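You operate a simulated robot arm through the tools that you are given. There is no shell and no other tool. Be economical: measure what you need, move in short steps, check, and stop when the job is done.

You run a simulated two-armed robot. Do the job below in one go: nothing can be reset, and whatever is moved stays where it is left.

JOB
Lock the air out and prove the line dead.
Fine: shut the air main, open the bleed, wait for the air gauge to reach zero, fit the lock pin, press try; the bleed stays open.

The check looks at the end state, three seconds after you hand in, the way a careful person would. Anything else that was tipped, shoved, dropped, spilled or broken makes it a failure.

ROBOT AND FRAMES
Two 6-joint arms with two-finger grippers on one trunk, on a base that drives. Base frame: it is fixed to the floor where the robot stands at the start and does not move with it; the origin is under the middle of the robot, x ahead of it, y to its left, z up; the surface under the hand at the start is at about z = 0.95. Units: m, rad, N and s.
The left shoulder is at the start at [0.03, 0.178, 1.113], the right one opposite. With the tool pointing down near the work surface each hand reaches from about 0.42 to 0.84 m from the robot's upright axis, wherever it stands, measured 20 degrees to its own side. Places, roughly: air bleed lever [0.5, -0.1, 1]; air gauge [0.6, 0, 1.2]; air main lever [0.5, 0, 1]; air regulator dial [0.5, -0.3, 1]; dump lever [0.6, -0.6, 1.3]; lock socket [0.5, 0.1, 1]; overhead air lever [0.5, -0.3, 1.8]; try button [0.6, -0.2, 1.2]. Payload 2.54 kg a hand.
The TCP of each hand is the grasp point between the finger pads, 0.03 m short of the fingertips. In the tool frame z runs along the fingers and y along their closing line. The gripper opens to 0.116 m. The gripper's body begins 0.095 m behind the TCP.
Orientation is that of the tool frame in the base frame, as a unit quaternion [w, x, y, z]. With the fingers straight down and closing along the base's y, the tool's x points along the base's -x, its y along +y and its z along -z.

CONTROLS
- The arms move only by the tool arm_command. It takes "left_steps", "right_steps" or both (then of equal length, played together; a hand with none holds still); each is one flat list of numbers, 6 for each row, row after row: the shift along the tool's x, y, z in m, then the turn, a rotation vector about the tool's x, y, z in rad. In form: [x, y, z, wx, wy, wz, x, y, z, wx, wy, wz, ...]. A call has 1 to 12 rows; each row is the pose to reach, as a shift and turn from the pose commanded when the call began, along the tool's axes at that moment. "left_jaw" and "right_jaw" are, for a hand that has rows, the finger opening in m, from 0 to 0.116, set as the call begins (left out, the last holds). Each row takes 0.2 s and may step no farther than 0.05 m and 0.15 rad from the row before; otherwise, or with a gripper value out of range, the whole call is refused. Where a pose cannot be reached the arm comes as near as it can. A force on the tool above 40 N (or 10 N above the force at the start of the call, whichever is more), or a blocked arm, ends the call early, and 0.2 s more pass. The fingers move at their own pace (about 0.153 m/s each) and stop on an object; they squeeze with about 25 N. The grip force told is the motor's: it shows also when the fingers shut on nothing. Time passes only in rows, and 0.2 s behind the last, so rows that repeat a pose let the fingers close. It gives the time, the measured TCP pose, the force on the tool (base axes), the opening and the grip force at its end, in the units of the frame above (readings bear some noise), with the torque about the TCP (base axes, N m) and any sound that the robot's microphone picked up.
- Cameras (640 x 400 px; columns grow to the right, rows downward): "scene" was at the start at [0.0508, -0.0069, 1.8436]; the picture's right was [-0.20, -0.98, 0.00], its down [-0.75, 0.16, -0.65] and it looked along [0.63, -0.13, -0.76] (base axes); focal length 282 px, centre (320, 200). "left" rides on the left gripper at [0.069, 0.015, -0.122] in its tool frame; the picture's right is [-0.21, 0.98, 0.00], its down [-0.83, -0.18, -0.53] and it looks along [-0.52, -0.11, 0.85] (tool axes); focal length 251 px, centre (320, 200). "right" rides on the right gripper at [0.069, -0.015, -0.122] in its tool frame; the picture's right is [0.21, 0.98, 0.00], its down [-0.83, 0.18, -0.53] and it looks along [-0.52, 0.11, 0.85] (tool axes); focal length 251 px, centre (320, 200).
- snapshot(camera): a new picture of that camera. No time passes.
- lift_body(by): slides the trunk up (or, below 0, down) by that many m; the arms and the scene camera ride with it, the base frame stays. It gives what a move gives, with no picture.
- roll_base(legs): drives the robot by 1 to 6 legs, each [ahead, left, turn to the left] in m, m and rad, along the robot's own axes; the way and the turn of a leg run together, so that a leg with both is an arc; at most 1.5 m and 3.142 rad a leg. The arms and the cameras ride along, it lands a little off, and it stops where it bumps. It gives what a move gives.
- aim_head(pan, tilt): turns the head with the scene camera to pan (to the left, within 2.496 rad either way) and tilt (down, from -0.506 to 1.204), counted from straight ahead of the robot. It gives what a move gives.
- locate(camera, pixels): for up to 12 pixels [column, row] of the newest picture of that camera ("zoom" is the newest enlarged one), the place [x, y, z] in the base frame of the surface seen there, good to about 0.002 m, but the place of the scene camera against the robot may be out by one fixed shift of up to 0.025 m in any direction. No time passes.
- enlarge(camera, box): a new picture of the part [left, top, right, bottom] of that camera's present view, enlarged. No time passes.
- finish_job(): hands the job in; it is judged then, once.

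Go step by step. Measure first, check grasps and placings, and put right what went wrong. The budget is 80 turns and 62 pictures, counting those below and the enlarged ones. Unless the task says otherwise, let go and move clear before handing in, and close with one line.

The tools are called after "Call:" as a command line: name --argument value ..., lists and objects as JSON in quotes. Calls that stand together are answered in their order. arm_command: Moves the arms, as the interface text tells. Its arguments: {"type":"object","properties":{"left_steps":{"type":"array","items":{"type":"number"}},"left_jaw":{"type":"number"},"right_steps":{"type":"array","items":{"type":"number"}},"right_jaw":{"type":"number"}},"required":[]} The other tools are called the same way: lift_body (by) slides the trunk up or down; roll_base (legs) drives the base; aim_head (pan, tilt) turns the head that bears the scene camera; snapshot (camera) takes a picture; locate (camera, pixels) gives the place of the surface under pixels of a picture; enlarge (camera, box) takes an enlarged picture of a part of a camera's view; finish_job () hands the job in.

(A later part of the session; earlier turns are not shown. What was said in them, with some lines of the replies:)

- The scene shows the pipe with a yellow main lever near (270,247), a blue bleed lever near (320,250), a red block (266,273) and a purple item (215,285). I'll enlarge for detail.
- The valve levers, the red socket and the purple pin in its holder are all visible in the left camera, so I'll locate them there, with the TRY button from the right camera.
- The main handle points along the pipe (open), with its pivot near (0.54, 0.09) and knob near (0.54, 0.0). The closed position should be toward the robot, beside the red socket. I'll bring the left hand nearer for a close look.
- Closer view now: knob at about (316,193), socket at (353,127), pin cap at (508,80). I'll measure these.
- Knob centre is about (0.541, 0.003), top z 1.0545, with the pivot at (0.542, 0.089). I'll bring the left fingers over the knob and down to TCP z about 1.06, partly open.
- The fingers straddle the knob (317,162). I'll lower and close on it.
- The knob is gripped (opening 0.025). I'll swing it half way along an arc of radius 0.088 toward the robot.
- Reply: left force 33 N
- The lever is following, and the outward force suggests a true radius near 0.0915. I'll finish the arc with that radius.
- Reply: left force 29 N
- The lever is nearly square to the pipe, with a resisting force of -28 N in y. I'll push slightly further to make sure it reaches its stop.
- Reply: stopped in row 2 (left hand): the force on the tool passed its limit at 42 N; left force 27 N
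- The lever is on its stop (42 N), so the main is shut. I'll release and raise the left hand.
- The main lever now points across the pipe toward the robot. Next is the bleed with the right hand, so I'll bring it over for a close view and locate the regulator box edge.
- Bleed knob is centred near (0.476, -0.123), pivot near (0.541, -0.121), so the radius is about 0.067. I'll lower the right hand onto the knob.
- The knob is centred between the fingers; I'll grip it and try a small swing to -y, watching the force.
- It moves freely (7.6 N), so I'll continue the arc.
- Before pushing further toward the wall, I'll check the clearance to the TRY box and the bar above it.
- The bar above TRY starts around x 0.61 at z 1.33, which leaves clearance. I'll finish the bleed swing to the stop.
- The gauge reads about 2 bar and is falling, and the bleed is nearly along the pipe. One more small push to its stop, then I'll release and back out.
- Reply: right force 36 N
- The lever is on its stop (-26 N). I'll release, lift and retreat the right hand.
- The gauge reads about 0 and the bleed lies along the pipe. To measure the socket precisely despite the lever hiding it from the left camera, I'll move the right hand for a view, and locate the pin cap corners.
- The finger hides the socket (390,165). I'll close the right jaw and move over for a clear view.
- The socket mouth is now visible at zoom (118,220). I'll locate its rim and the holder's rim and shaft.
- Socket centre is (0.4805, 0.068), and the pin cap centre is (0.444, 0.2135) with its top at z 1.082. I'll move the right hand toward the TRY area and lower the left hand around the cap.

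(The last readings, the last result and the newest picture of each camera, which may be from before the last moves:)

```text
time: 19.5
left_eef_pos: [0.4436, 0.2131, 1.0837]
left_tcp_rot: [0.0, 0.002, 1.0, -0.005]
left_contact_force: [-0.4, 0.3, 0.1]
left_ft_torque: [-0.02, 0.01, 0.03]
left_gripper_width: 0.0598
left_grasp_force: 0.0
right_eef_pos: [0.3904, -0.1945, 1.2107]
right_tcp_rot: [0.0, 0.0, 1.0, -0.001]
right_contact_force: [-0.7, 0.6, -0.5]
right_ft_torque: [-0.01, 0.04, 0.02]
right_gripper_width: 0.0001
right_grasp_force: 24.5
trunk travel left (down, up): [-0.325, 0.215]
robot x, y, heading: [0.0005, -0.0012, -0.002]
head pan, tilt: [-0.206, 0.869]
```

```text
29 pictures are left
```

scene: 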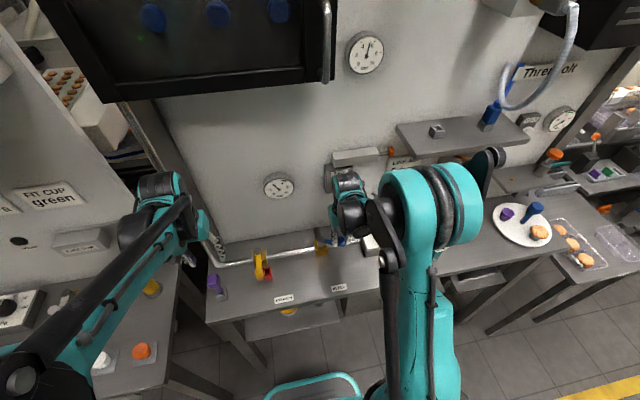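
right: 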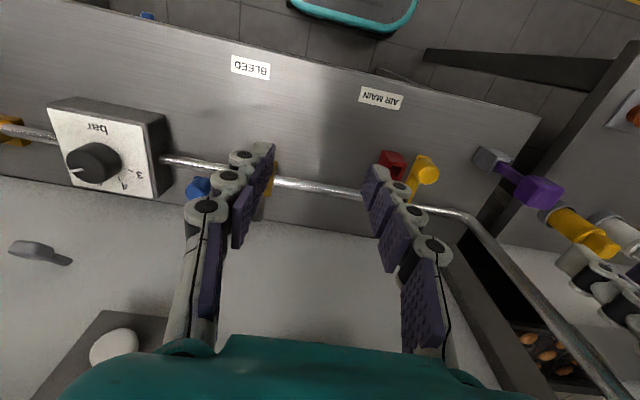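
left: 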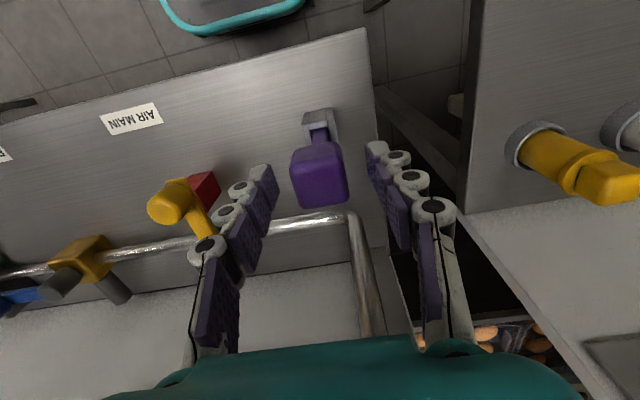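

The cap (320,180) is centred between the fingers. I'll close on it.

Call:
arm_command --left_steps '[0, 0, 0, 0, 0, 0, 0, 0, 0, 0, 0, 0, 0, 0, 0, 0, 0, 0]' --left_jaw 0.0

Call:
arm_command --left_steps '[0, 0, -0.02, 0, 0, 0, 0, 0, -0.05, 0, 0, 0, 0, 0, -0.085, 0, 0, 0, 0, 0, -0.12, 0, 0, 0]'

Call:
snapshot --camera "left"

Call:
enlarge --camera "scene" --box '[190, 130, 440, 286]'

```text
time: 20.3
left_eef_pos: [0.4442, 0.2135, 1.0841]
left_tcp_rot: [0.001, 0.002, 1.0, -0.004]
left_contact_force: [0.3, -0.6, -0.7]
left_ft_torque: [0.01, 0.01, 0.0]
left_gripper_width: 0.0308
left_grasp_force: 25.4
right_eef_pos: [0.3902, -0.195, 1.2099]
right_tcp_rot: [0.0, 0.001, 1.0, 0.0]
right_contact_force: [0.5, -0.7, 0.2]
right_ft_torque: [-0.03, 0.02, -0.01]
right_gripper_width: 0.0
right_grasp_force: 24.4
trunk travel left (down, up): [-0.325, 0.215]
robot x, y, heading: [-0.0004, 0.0027, -0.001]
head pan, tilt: [-0.206, 0.869]
```

```text
time: 21.3
left_eef_pos: [0.4436, 0.2138, 1.2057]
left_tcp_rot: [0.0, 0.002, 1.0, -0.005]
left_contact_force: [0.1, 0.0, -0.7]
left_ft_torque: [-0.01, 0.01, 0.01]
left_gripper_width: 0.0308
left_grasp_force: 25.2
right_eef_pos: [0.3903, -0.1948, 1.2109]
right_tcp_rot: [0.0, 0.0, 1.0, 0.0]
right_contact_force: [-0.4, 0.1, 0.3]
right_ft_torque: [-0.02, -0.01, 0.04]
right_gripper_width: 0.0
right_grasp_force: 24.8
trunk travel left (down, up): [-0.325, 0.215]
robot x, y, heading: [0.0014, 0.0014, 0.001]
head pan, tilt: [-0.206, 0.869]
```

```text
28 pictures are left
```

left: 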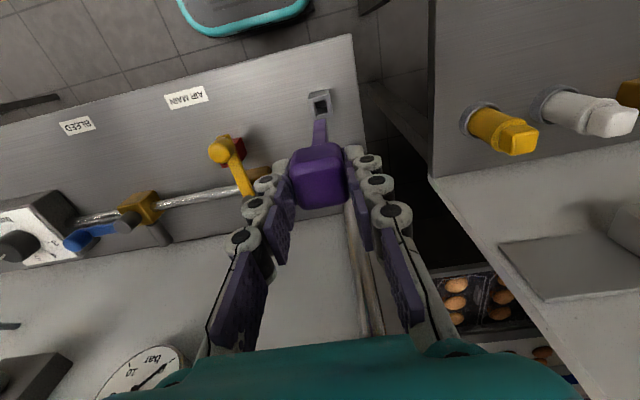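

```text
2.56 times, centred on (315, 208) of scene
```

zoom: 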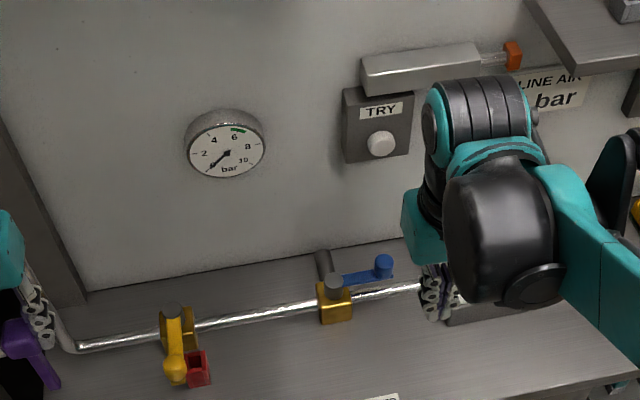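

The pin is out (opening 0.031) and the gauge reads zero. I'll check the holder mouth's centre for the exact offset, and carry the pin high over the socket.

Call:
locate --camera "left" --pixels '[[309, 96], [311, 110], [331, 104], [329, 92], [318, 93], [321, 114]]'

Call:
arm_command --left_steps '[-0.009, -0.036, 0, 0, 0, 0, -0.018, -0.072, 0, 0, 0, 0, -0.027, -0.108, 0, 0, 0, 0, -0.037, -0.145, 0, 0, 0, 0, -0.037, -0.145, 0, 0, 0, 0]'

Call:
enlarge --camera "right" --box '[400, 80, 640, 230]'

Call:
enlarge --camera "left" --box '[220, 60, 420, 185]'

```text
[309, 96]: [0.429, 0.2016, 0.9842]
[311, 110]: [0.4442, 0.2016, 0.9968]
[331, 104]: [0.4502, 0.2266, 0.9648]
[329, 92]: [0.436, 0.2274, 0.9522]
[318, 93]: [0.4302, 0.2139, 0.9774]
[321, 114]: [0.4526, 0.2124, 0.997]
```

```text
time: 22.5
left_eef_pos: [0.4801, 0.0691, 1.2067]
left_tcp_rot: [0.0, 0.002, 1.0, -0.004]
left_contact_force: [-0.6, 0.5, 0.3]
left_ft_torque: [-0.05, -0.02, 0.03]
left_gripper_width: 0.0307
left_grasp_force: 25.4
right_eef_pos: [0.3896, -0.1948, 1.2112]
right_tcp_rot: [0.0, 0.0, 1.0, 0.0]
right_contact_force: [-0.7, 1.0, 0.5]
right_ft_torque: [-0.04, 0.0, 0.01]
right_gripper_width: 0.0
right_grasp_force: 25.1
trunk travel left (down, up): [-0.325, 0.215]
robot x, y, heading: [-0.0011, -0.003, -0.002]
head pan, tilt: [-0.206, 0.869]
```

```text
2.67 times, centred on (520, 155) of right
```

zoom: 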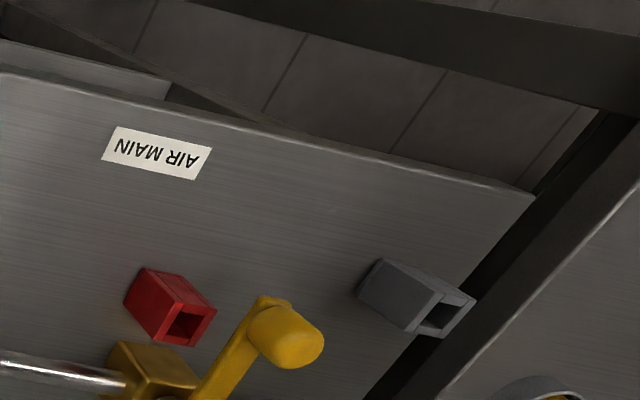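

```text
3.20 times, centred on (320, 122) of left
```

zoom: 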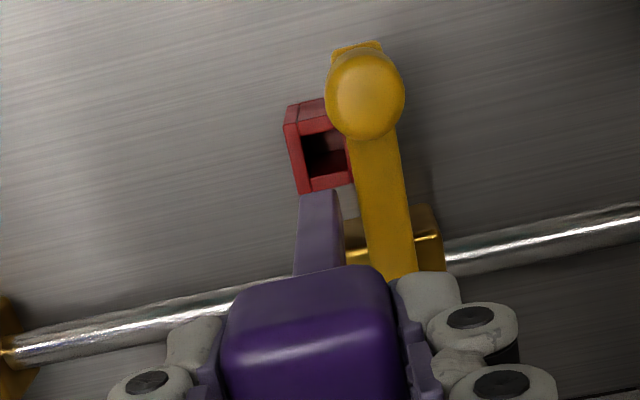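

Both the socket and the empty holder show in the right view, so I'll measure matching rim points on each to get the exact offset.

Call:
enlarge --camera "right" --box '[440, 170, 584, 260]'

Call:
locate --camera "zoom" --pixels '[[70, 80], [133, 63], [50, 106], [100, 95]]'

```text
4.44 times, centred on (512, 215) of right
```

zoom: 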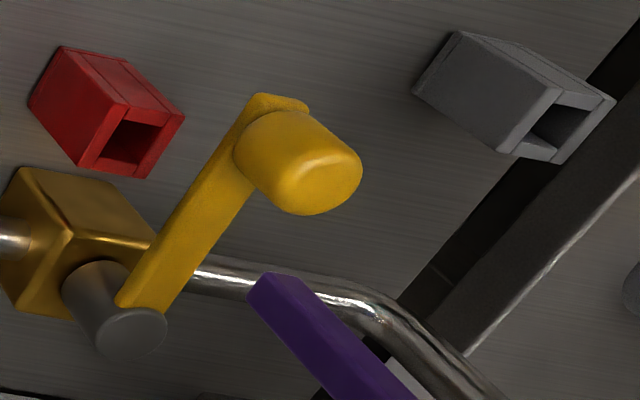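

```text
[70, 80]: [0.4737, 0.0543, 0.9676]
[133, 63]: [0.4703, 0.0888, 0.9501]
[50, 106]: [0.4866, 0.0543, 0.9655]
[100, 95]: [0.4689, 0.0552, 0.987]
```

Call:
locate --camera "zoom" --pixels '[[128, 109], [178, 119], [145, 172], [88, 163], [155, 118], [116, 168], [560, 93], [608, 100], [560, 157], [505, 149], [585, 99], [533, 154]]'

```text
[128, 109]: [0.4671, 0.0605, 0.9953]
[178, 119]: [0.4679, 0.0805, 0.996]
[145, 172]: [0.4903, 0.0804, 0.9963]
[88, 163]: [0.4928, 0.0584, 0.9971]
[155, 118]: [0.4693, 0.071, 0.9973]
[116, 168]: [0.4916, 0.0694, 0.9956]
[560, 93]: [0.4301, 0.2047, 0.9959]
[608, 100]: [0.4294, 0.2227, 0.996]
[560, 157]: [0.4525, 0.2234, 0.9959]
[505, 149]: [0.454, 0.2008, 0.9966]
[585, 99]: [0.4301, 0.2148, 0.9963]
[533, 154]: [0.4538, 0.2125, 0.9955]
```

The mean holder-to-socket offset is (0.0382, -0.1431), so a small correction of (+1.2 mm, +1.9 mm) applies. I'll lower partway, then look.

Call:
arm_command --left_steps '[-0.0012, 0.0019, 0.01, 0, 0, 0, -0.0012, 0.0019, 0.04, 0, 0, 0, -0.0012, 0.0019, 0.065, 0, 0, 0, -0.0012, 0.0019, 0.065, 0, 0, 0]'

Call:
enlarge --camera "right" --box '[420, 130, 580, 230]'

Call:
enlarge --camera "left" --box '[220, 60, 420, 185]'

```text
time: 23.5
left_eef_pos: [0.481, 0.0704, 1.1404]
left_tcp_rot: [0.0, 0.002, 1.0, -0.005]
left_contact_force: [-0.1, -0.8, -0.1]
left_ft_torque: [-0.01, -0.03, 0.0]
left_gripper_width: 0.0308
left_grasp_force: 24.5
right_eef_pos: [0.3899, -0.1949, 1.2111]
right_tcp_rot: [0.0, 0.0, 1.0, 0.0]
right_contact_force: [0.4, -0.4, -1.1]
right_ft_torque: [0.0, -0.05, 0.0]
right_gripper_width: 0.0
right_grasp_force: 24.5
trunk travel left (down, up): [-0.325, 0.215]
robot x, y, heading: [0.0009, -0.0017, -0.003]
head pan, tilt: [-0.206, 0.869]
```

```text
4.00 times, centred on (500, 180) of right
```

zoom: 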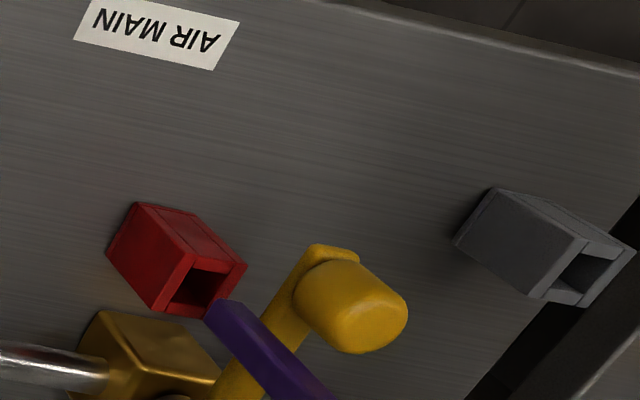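

```text
3.20 times, centred on (320, 122) of left
```

zoom: 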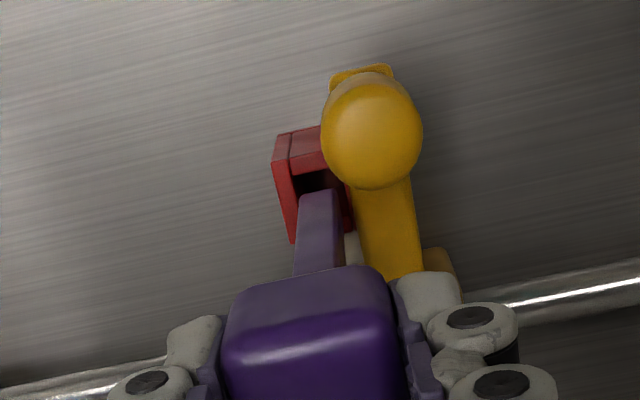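

The shaft is tracking toward the hole. I'll lower slowly into it.

Call:
arm_command --left_steps '[0, 0, 0.01, 0, 0, 0, 0, 0, 0.02, 0, 0, 0, 0, 0, 0.028, 0, 0, 0, 0, 0, 0.036, 0, 0, 0]'

Call:
enlarge --camera "right" --box '[420, 130, 580, 230]'

```text
time: 24.5
left_eef_pos: [0.4815, 0.0688, 1.1034]
left_tcp_rot: [0.001, 0.002, 1.0, -0.004]
left_contact_force: [-0.1, 0.2, -0.9]
left_ft_torque: [0.02, 0.0, 0.02]
left_gripper_width: 0.0309
left_grasp_force: 25.2
right_eef_pos: [0.3907, -0.1956, 1.2104]
right_tcp_rot: [-0.001, 0.0, 1.0, 0.0]
right_contact_force: [-1.0, -0.5, 0.0]
right_ft_torque: [-0.01, -0.04, -0.03]
right_gripper_width: 0.0
right_grasp_force: 25.3
trunk travel left (down, up): [-0.325, 0.215]
robot x, y, heading: [-0.0001, -0.0, -0.001]
head pan, tilt: [-0.206, 0.869]
```

```text
4.00 times, centred on (500, 180) of right
```

zoom: 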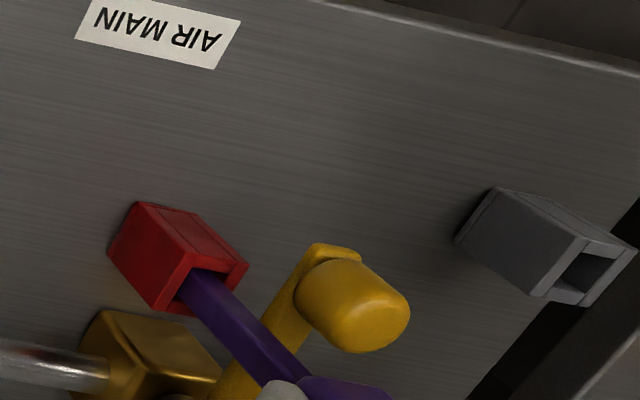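

The shaft has entered the socket with no force. I'll go the rest of the way, to z about 1.083.

Call:
arm_command --left_steps '[0, 0, 0.008, 0, 0, 0, 0, 0, 0.015, 0, 0, 0, 0, 0, 0.02, 0, 0, 0, 0, 0, 0.022, 0, 0, 0]'

Call:
enlarge --camera "right" --box '[420, 130, 580, 230]'

```text
time: 25.5
left_eef_pos: [0.4819, 0.0699, 1.0829]
left_tcp_rot: [0.001, 0.002, 1.0, -0.003]
left_contact_force: [4.9, -0.9, 24.8]
left_ft_torque: [0.21, 0.19, -0.04]
left_gripper_width: 0.031
left_grasp_force: 25.2
right_eef_pos: [0.3911, -0.1964, 1.2098]
right_tcp_rot: [0.001, 0.001, 1.0, 0.0]
right_contact_force: [0.8, 0.5, 0.2]
right_ft_torque: [-0.01, -0.01, -0.01]
right_gripper_width: 0.0
right_grasp_force: 25.2
trunk travel left (down, up): [-0.325, 0.215]
robot x, y, heading: [0.0021, 0.0002, -0.001]
head pan, tilt: [-0.206, 0.869]
```

```text
4.00 times, centred on (500, 180) of right
```

zoom: 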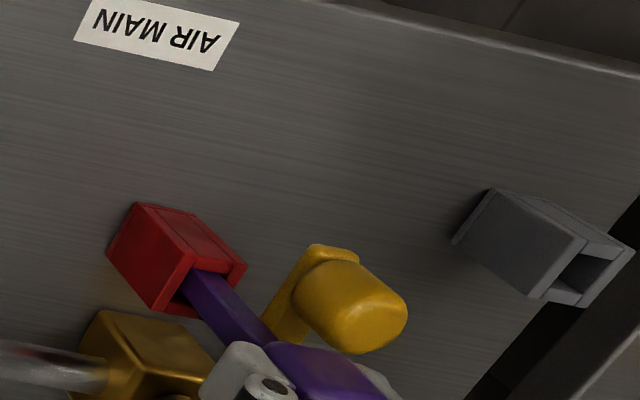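

It bottoms out at z 1.083, the same height as in its holder, so it is seated. I'll release and lift the left hand clear.

Call:
arm_command --left_steps '[0, 0, -0.002, 0, 0, 0, 0, 0, -0.002, 0, 0, 0, 0, 0, -0.002, 0, 0, 0, 0, 0, -0.03, 0, 0, 0, 0, 0, -0.07, 0, 0, 0, 0, 0, -0.11, 0, 0, 0, 0.02, 0.04, -0.13, 0, 0, 0, 0.03, 0.08, -0.15, 0, 0, 0]' --left_jaw 0.055

Call:
snapshot --camera "right"

Call:
snapshot --camera "scene"

Call:
locate --camera "right" --pixels '[[500, 220]]'

```text
time: 27.3
left_eef_pos: [0.4497, 0.151, 1.2323]
left_tcp_rot: [0.0, 0.002, 1.0, -0.005]
left_contact_force: [0.0, -0.2, 1.0]
left_ft_torque: [0.01, 0.0, 0.02]
left_gripper_width: 0.0548
left_grasp_force: 0.0
right_eef_pos: [0.3898, -0.1951, 1.2099]
right_tcp_rot: [0.0, 0.001, 1.0, -0.001]
right_contact_force: [-0.3, 0.4, 0.8]
right_ft_torque: [0.02, -0.02, -0.01]
right_gripper_width: 0.0001
right_grasp_force: 24.2
trunk travel left (down, up): [-0.325, 0.215]
robot x, y, heading: [-0.0007, 0.0002, -0.003]
head pan, tilt: [-0.206, 0.869]
```

```text
19 pictures are left
```

right: 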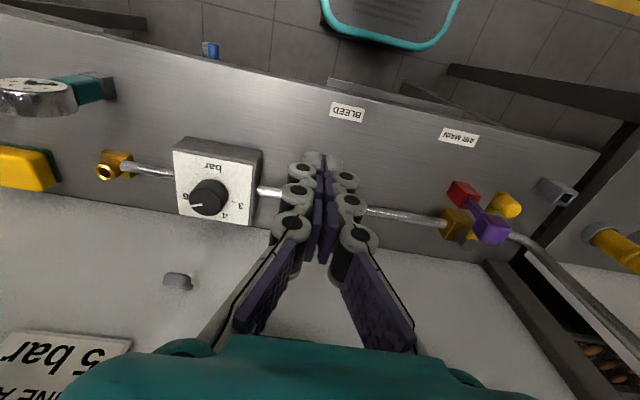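

```text
18 pictures are left
```

scene: 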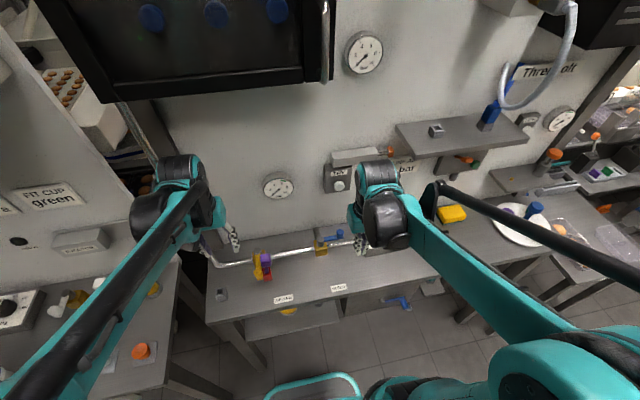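

```text
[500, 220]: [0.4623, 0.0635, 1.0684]
```

The purple pin stands in the red socket, the bleed is along the pipe and the gauge is at zero. For TRY (button near 0.595, -0.193, 1.219, facing the robot), I'll pitch the right hand's closed fingers forward.

Call:
arm_command --right_steps '[-0.008, 0, 0, 0, -0.14, 0, -0.016, 0, 0, 0, -0.28, 0, -0.024, 0, 0, 0, -0.42, 0, -0.032, 0, 0, 0, -0.56, 0, -0.04, 0, 0, 0, -0.7, 0, -0.048, 0, 0, 0, -0.84, 0]'

Call:
snapshot --camera "scene"

```text
time: 28.7
left_eef_pos: [0.4502, 0.1498, 1.2345]
left_tcp_rot: [0.0, 0.001, 1.0, -0.004]
left_contact_force: [0.3, 0.8, -0.5]
left_ft_torque: [-0.02, -0.02, 0.0]
left_gripper_width: 0.0548
left_grasp_force: 0.1
right_eef_pos: [0.4382, -0.194, 1.2102]
right_tcp_rot: [0.409, 0.001, 0.913, -0.001]
right_contact_force: [0.3, -0.2, -0.3]
right_ft_torque: [0.0, -0.02, 0.02]
right_gripper_width: 0.0002
right_grasp_force: 25.5
trunk travel left (down, up): [-0.325, 0.215]
robot x, y, heading: [0.0007, 0.0052, -0.0]
head pan, tilt: [-0.206, 0.869]
```

```text
17 pictures are left
```

scene: 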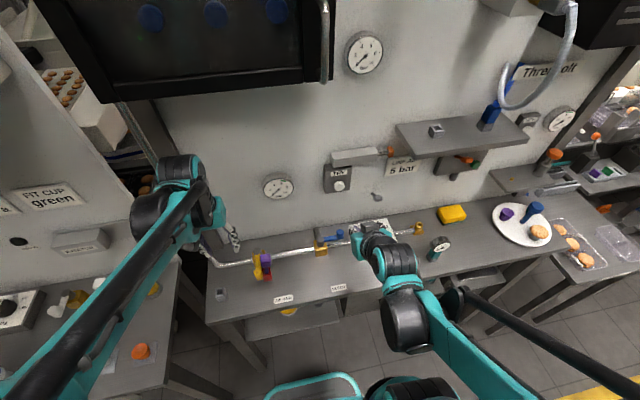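

The pitch is going well. I'll finish turning to horizontal with no translation, then look through the right camera.

Call:
arm_command --right_steps '[0, 0, 0, 0, -0.14, 0, 0, 0, 0, 0, -0.28, 0, 0, 0, 0, 0, -0.42, 0, 0, 0, 0, 0, -0.56, 0, 0, 0, 0, 0, -0.7, 0]'

Call:
snapshot --camera "right"

Call:
enlarge --camera "scene" --box '[230, 130, 430, 255]'

```text
time: 30.1
left_eef_pos: [0.4497, 0.1494, 1.2343]
left_tcp_rot: [0.001, 0.002, 1.0, -0.003]
left_contact_force: [-0.7, 0.1, -0.2]
left_ft_torque: [0.01, 0.02, 0.04]
left_gripper_width: 0.055
left_grasp_force: 0.0
right_eef_pos: [0.4651, -0.1983, 1.3103]
right_tcp_rot: [0.695, 0.0, 0.719, 0.0]
right_contact_force: [0.6, 0.0, -0.5]
right_ft_torque: [0.01, 0.03, -0.03]
right_gripper_width: 0.0
right_grasp_force: 25.1
right hand out of reach, approached as far as the arm can: row 3, 4, 5
trunk travel left (down, up): [-0.325, 0.215]
robot x, y, heading: [-0.0001, 0.0015, -0.004]
head pan, tilt: [-0.206, 0.869]
stopped in row 5 (right hand): the arm was blocked; the commanded pose is now the measured one
```

```text
16 pictures are left
```

right: 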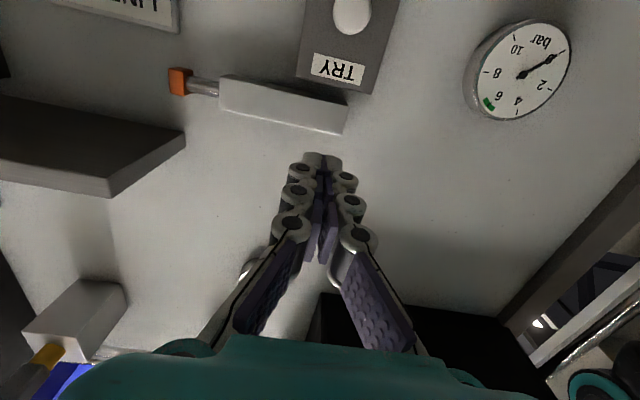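

```text
3.20 times, centred on (330, 192) of scene
```

zoom: 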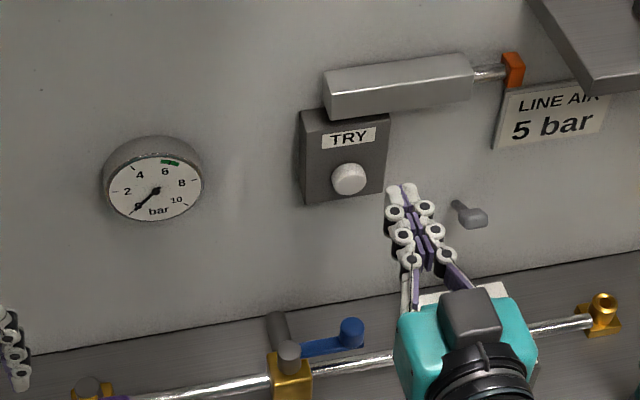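

The hand is horizontal but was pushed up to z 1.31 because it was too close in. I'll locate the button, then descend and go forward.

Call:
locate --camera "right" --pixels '[[351, 14], [340, 10], [365, 12], [310, 50], [340, 95], [280, 110], [280, 95]]'

Call:
arm_command --right_steps '[0.03, 0, 0.02, 0, 0, 0, 0.06, 0, 0.035, 0, 0, 0, 0.088, 0.002, 0.045, 0, 0, 0]'

Call:
snapshot --camera "right"

```text
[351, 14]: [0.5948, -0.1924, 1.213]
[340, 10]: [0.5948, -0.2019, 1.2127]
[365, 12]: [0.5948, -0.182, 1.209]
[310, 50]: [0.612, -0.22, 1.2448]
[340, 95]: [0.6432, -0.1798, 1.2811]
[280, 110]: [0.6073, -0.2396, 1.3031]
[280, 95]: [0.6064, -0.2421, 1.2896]
```

```text
time: 30.9
left_eef_pos: [0.4525, 0.1497, 1.233]
left_tcp_rot: [0.0, 0.002, 1.0, -0.004]
left_contact_force: [-0.2, -0.7, 0.2]
left_ft_torque: [-0.01, 0.06, 0.01]
left_gripper_width: 0.0551
left_grasp_force: 0.0
right_eef_pos: [0.5243, -0.1972, 1.2946]
right_tcp_rot: [0.693, 0.0, 0.721, -0.001]
right_contact_force: [0.7, 1.0, 0.9]
right_ft_torque: [-0.01, -0.02, -0.01]
right_gripper_width: 0.0001
right_grasp_force: 25.3
right hand out of reach, approached as far as the arm can: row 1, 2, 3
trunk travel left (down, up): [-0.325, 0.215]
robot x, y, heading: [-0.0014, 0.0003, -0.003]
head pan, tilt: [-0.206, 0.869]
```

```text
14 pictures are left
```

right: 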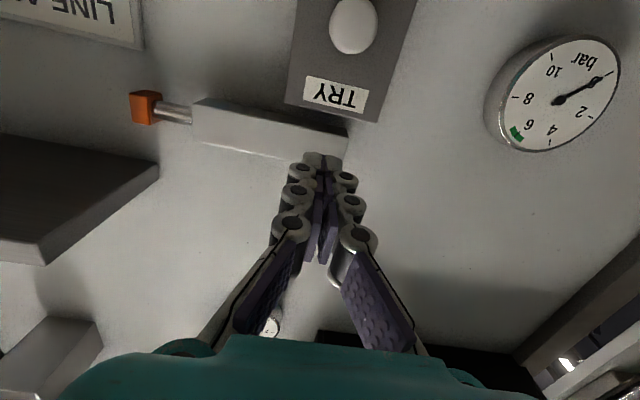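

Same arm posture, just too high. I'll locate the button centre again, then lower the trunk by 0.075 m.

Call:
locate --camera "right" --pixels '[[353, 25], [332, 25], [374, 25], [353, 48], [353, 5]]'

Call:
lift_body --by -0.075

```text
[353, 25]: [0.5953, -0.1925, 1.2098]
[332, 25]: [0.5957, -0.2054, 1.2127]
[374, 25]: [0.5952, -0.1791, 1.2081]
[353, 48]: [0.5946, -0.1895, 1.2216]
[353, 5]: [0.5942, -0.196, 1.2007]
```

```text
time: 32.0
left_eef_pos: [0.4506, 0.1509, 1.1584]
left_tcp_rot: [0.001, 0.001, 1.0, -0.004]
left_contact_force: [-0.4, 0.4, 0.6]
left_ft_torque: [0.02, 0.0, -0.02]
left_gripper_width: 0.0555
left_grasp_force: 0.1
right_eef_pos: [0.5225, -0.1966, 1.2215]
right_tcp_rot: [0.694, 0.0, 0.72, -0.001]
right_contact_force: [0.2, -1.3, -0.2]
right_ft_torque: [0.04, -0.02, 0.0]
right_gripper_width: 0.0
right_grasp_force: 25.7
trunk travel left (down, up): [-0.25, 0.29]
robot x, y, heading: [0.0018, 0.0008, 0.0]
head pan, tilt: [-0.206, 0.869]
```

Height is now 1.2215, and the button centre is (0.595, -0.1925, 1.211). I'll try a small correcting step and see how the arm responds.

Call:
arm_command --right_steps '[0.005, 0.002, 0.005, 0, 0, 0, 0.009, 0.004, 0.01, 0, 0, 0]'

```text
time: 32.6
left_eef_pos: [0.451, 0.1495, 1.1587]
left_tcp_rot: [0.001, 0.002, 1.0, -0.004]
left_contact_force: [-1.1, -0.1, -0.1]
left_ft_torque: [0.0, 0.01, 0.0]
left_gripper_width: 0.0549
left_grasp_force: 0.1
right_eef_pos: [0.5344, -0.193, 1.219]
right_tcp_rot: [0.693, 0.001, 0.721, -0.001]
right_contact_force: [-0.6, 0.3, -0.3]
right_ft_torque: [-0.01, -0.01, -0.01]
right_gripper_width: 0.0002
right_grasp_force: 24.7
right hand out of reach, approached as far as the arm can: row 1, 2
trunk travel left (down, up): [-0.25, 0.29]
robot x, y, heading: [0.0017, 0.0, -0.01]
head pan, tilt: [-0.206, 0.869]
```

Contact would be about 8 mm high, so I'll lower the trunk 8 mm and advance with a check.

Call:
lift_body --by -0.008

Call:
arm_command --right_steps '[0, 0, 0.01, 0, 0, 0, 0, 0, 0.018, 0, 0, 0]'

Call:
snapshot --camera "right"

```text
time: 33.2
left_eef_pos: [0.4507, 0.1499, 1.1504]
left_tcp_rot: [0.0, 0.002, 1.0, -0.004]
left_contact_force: [0.2, 0.3, 0.2]
left_ft_torque: [0.04, 0.0, -0.01]
left_gripper_width: 0.0549
left_grasp_force: 0.0
right_eef_pos: [0.5333, -0.1919, 1.209]
right_tcp_rot: [0.694, 0.001, 0.72, -0.002]
right_contact_force: [0.6, -0.1, -0.1]
right_ft_torque: [0.02, -0.01, -0.02]
right_gripper_width: 0.0
right_grasp_force: 25.3
trunk travel left (down, up): [-0.242, 0.298]
robot x, y, heading: [0.0003, -0.0014, -0.002]
head pan, tilt: [-0.206, 0.869]
```

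```text
time: 33.8
left_eef_pos: [0.4499, 0.1491, 1.1507]
left_tcp_rot: [0.0, 0.002, 1.0, -0.005]
left_contact_force: [0.3, 0.2, 0.2]
left_ft_torque: [0.04, -0.01, 0.01]
left_gripper_width: 0.055
left_grasp_force: 0.0
right_eef_pos: [0.5513, -0.193, 1.2093]
right_tcp_rot: [0.693, 0.001, 0.721, -0.002]
right_contact_force: [-0.4, -0.9, -0.8]
right_ft_torque: [-0.02, -0.02, 0.03]
right_gripper_width: 0.0
right_grasp_force: 24.4
trunk travel left (down, up): [-0.242, 0.298]
robot x, y, heading: [-0.0043, -0.0019, 0.001]
head pan, tilt: [-0.206, 0.869]
```

```text
13 pictures are left
```

right: 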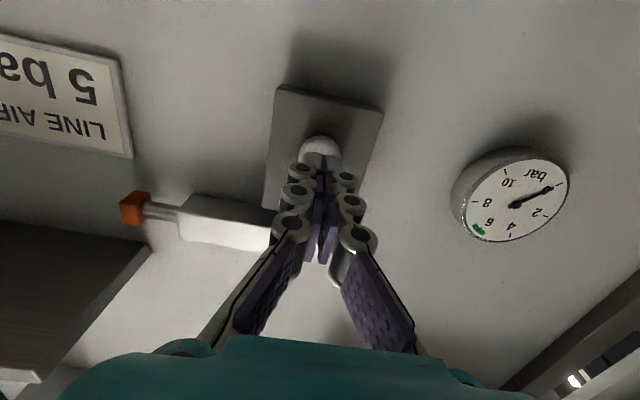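

The fingertips are right before the button (320,150). I'll confirm the gauge is at zero before pressing.

Call:
enlarge --camera "right" --box '[430, 130, 590, 255]'

```text
3.20 times, centred on (510, 192) of right
```

zoom: 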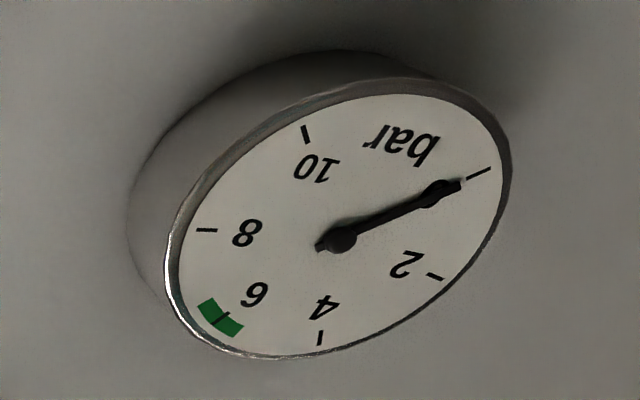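

The needle sits on the 0 mark. Pressing TRY now.

Call:
arm_command --right_steps '[0, 0, 0.008, 0, 0, 0, 0, 0, 0.014, 0, 0, 0, 0, 0, 0.018, 0, 0, 0, 0, 0, 0.022, 0, 0, 0]'

Call:
snapshot --camera "right"

```text
time: 34.8
left_eef_pos: [0.4496, 0.1498, 1.1497]
left_tcp_rot: [0.001, 0.001, 1.0, -0.004]
left_contact_force: [0.4, 0.8, -0.5]
left_ft_torque: [0.01, -0.01, -0.02]
left_gripper_width: 0.0552
left_grasp_force: 0.0
right_eef_pos: [0.5733, -0.1928, 1.2088]
right_tcp_rot: [0.693, 0.001, 0.721, -0.002]
right_contact_force: [-2.0, -0.1, 0.0]
right_ft_torque: [-0.02, -0.02, 0.0]
right_gripper_width: 0.0059
right_grasp_force: 28.4
trunk travel left (down, up): [-0.242, 0.298]
robot x, y, heading: [-0.0013, 0.0024, -0.004]
head pan, tilt: [-0.206, 0.869]
heard: click
```

```text
11 pictures are left
```

right: 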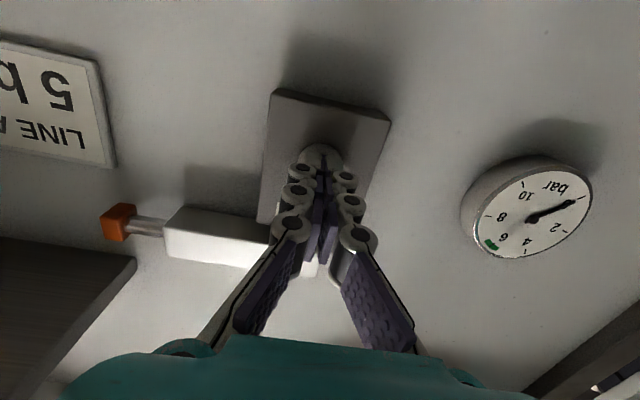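

A click was heard, so TRY was pressed. I'll back away and check everything.

Call:
arm_command --right_steps '[0, 0, -0.015, 0, 0, 0, 0, 0, -0.03, 0, 0, 0, 0, 0, -0.045, 0, 0, 0]'

Call:
snapshot --camera "scene"

Call:
enlarge --camera "scene" --box '[190, 130, 440, 286]'

Call:
snapshot --camera "left"

```text
time: 35.6
left_eef_pos: [0.4496, 0.1504, 1.1495]
left_tcp_rot: [0.001, 0.002, 1.0, -0.004]
left_contact_force: [-0.5, 0.4, -0.1]
left_ft_torque: [-0.02, -0.02, -0.02]
left_gripper_width: 0.0548
left_grasp_force: 0.1
right_eef_pos: [0.5273, -0.1923, 1.2122]
right_tcp_rot: [0.692, 0.0, 0.722, -0.001]
right_contact_force: [-0.2, -0.7, -0.4]
right_ft_torque: [-0.01, 0.01, -0.02]
right_gripper_width: 0.0
right_grasp_force: 29.1
trunk travel left (down, up): [-0.242, 0.298]
robot x, y, heading: [0.0015, -0.0031, 0.001]
head pan, tilt: [-0.206, 0.869]
```

```text
10 pictures are left
```

scene: 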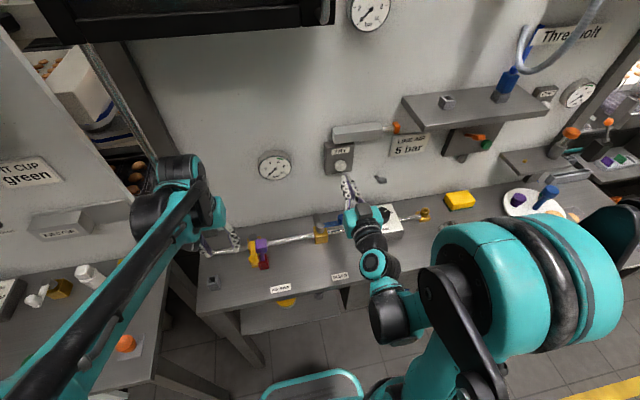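

```text
2.56 times, centred on (315, 208) of scene
```

zoom: 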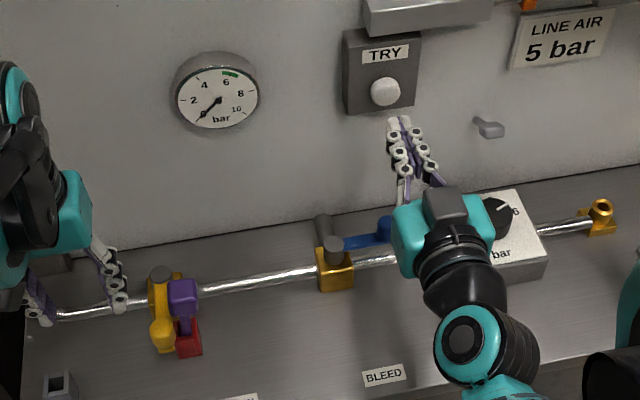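

```text
8 pictures are left
```

left: 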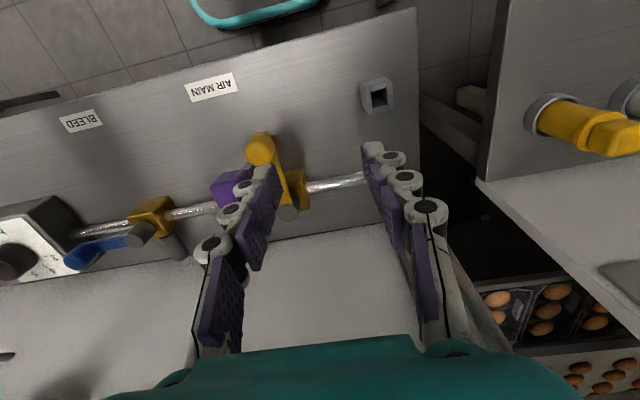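

The scene shows the main lever across the pipe, the pin in its socket, the bleed along the pipe, the gauge at zero and both hands clear. Handing in.

Call:
finish_job

```text
The job is handed in.
```

The air is locked out and the line tested dead: main shut, bleed left open, gauge at zero, lock pin seated and TRY pressed (it clicked). Both hands are clear.
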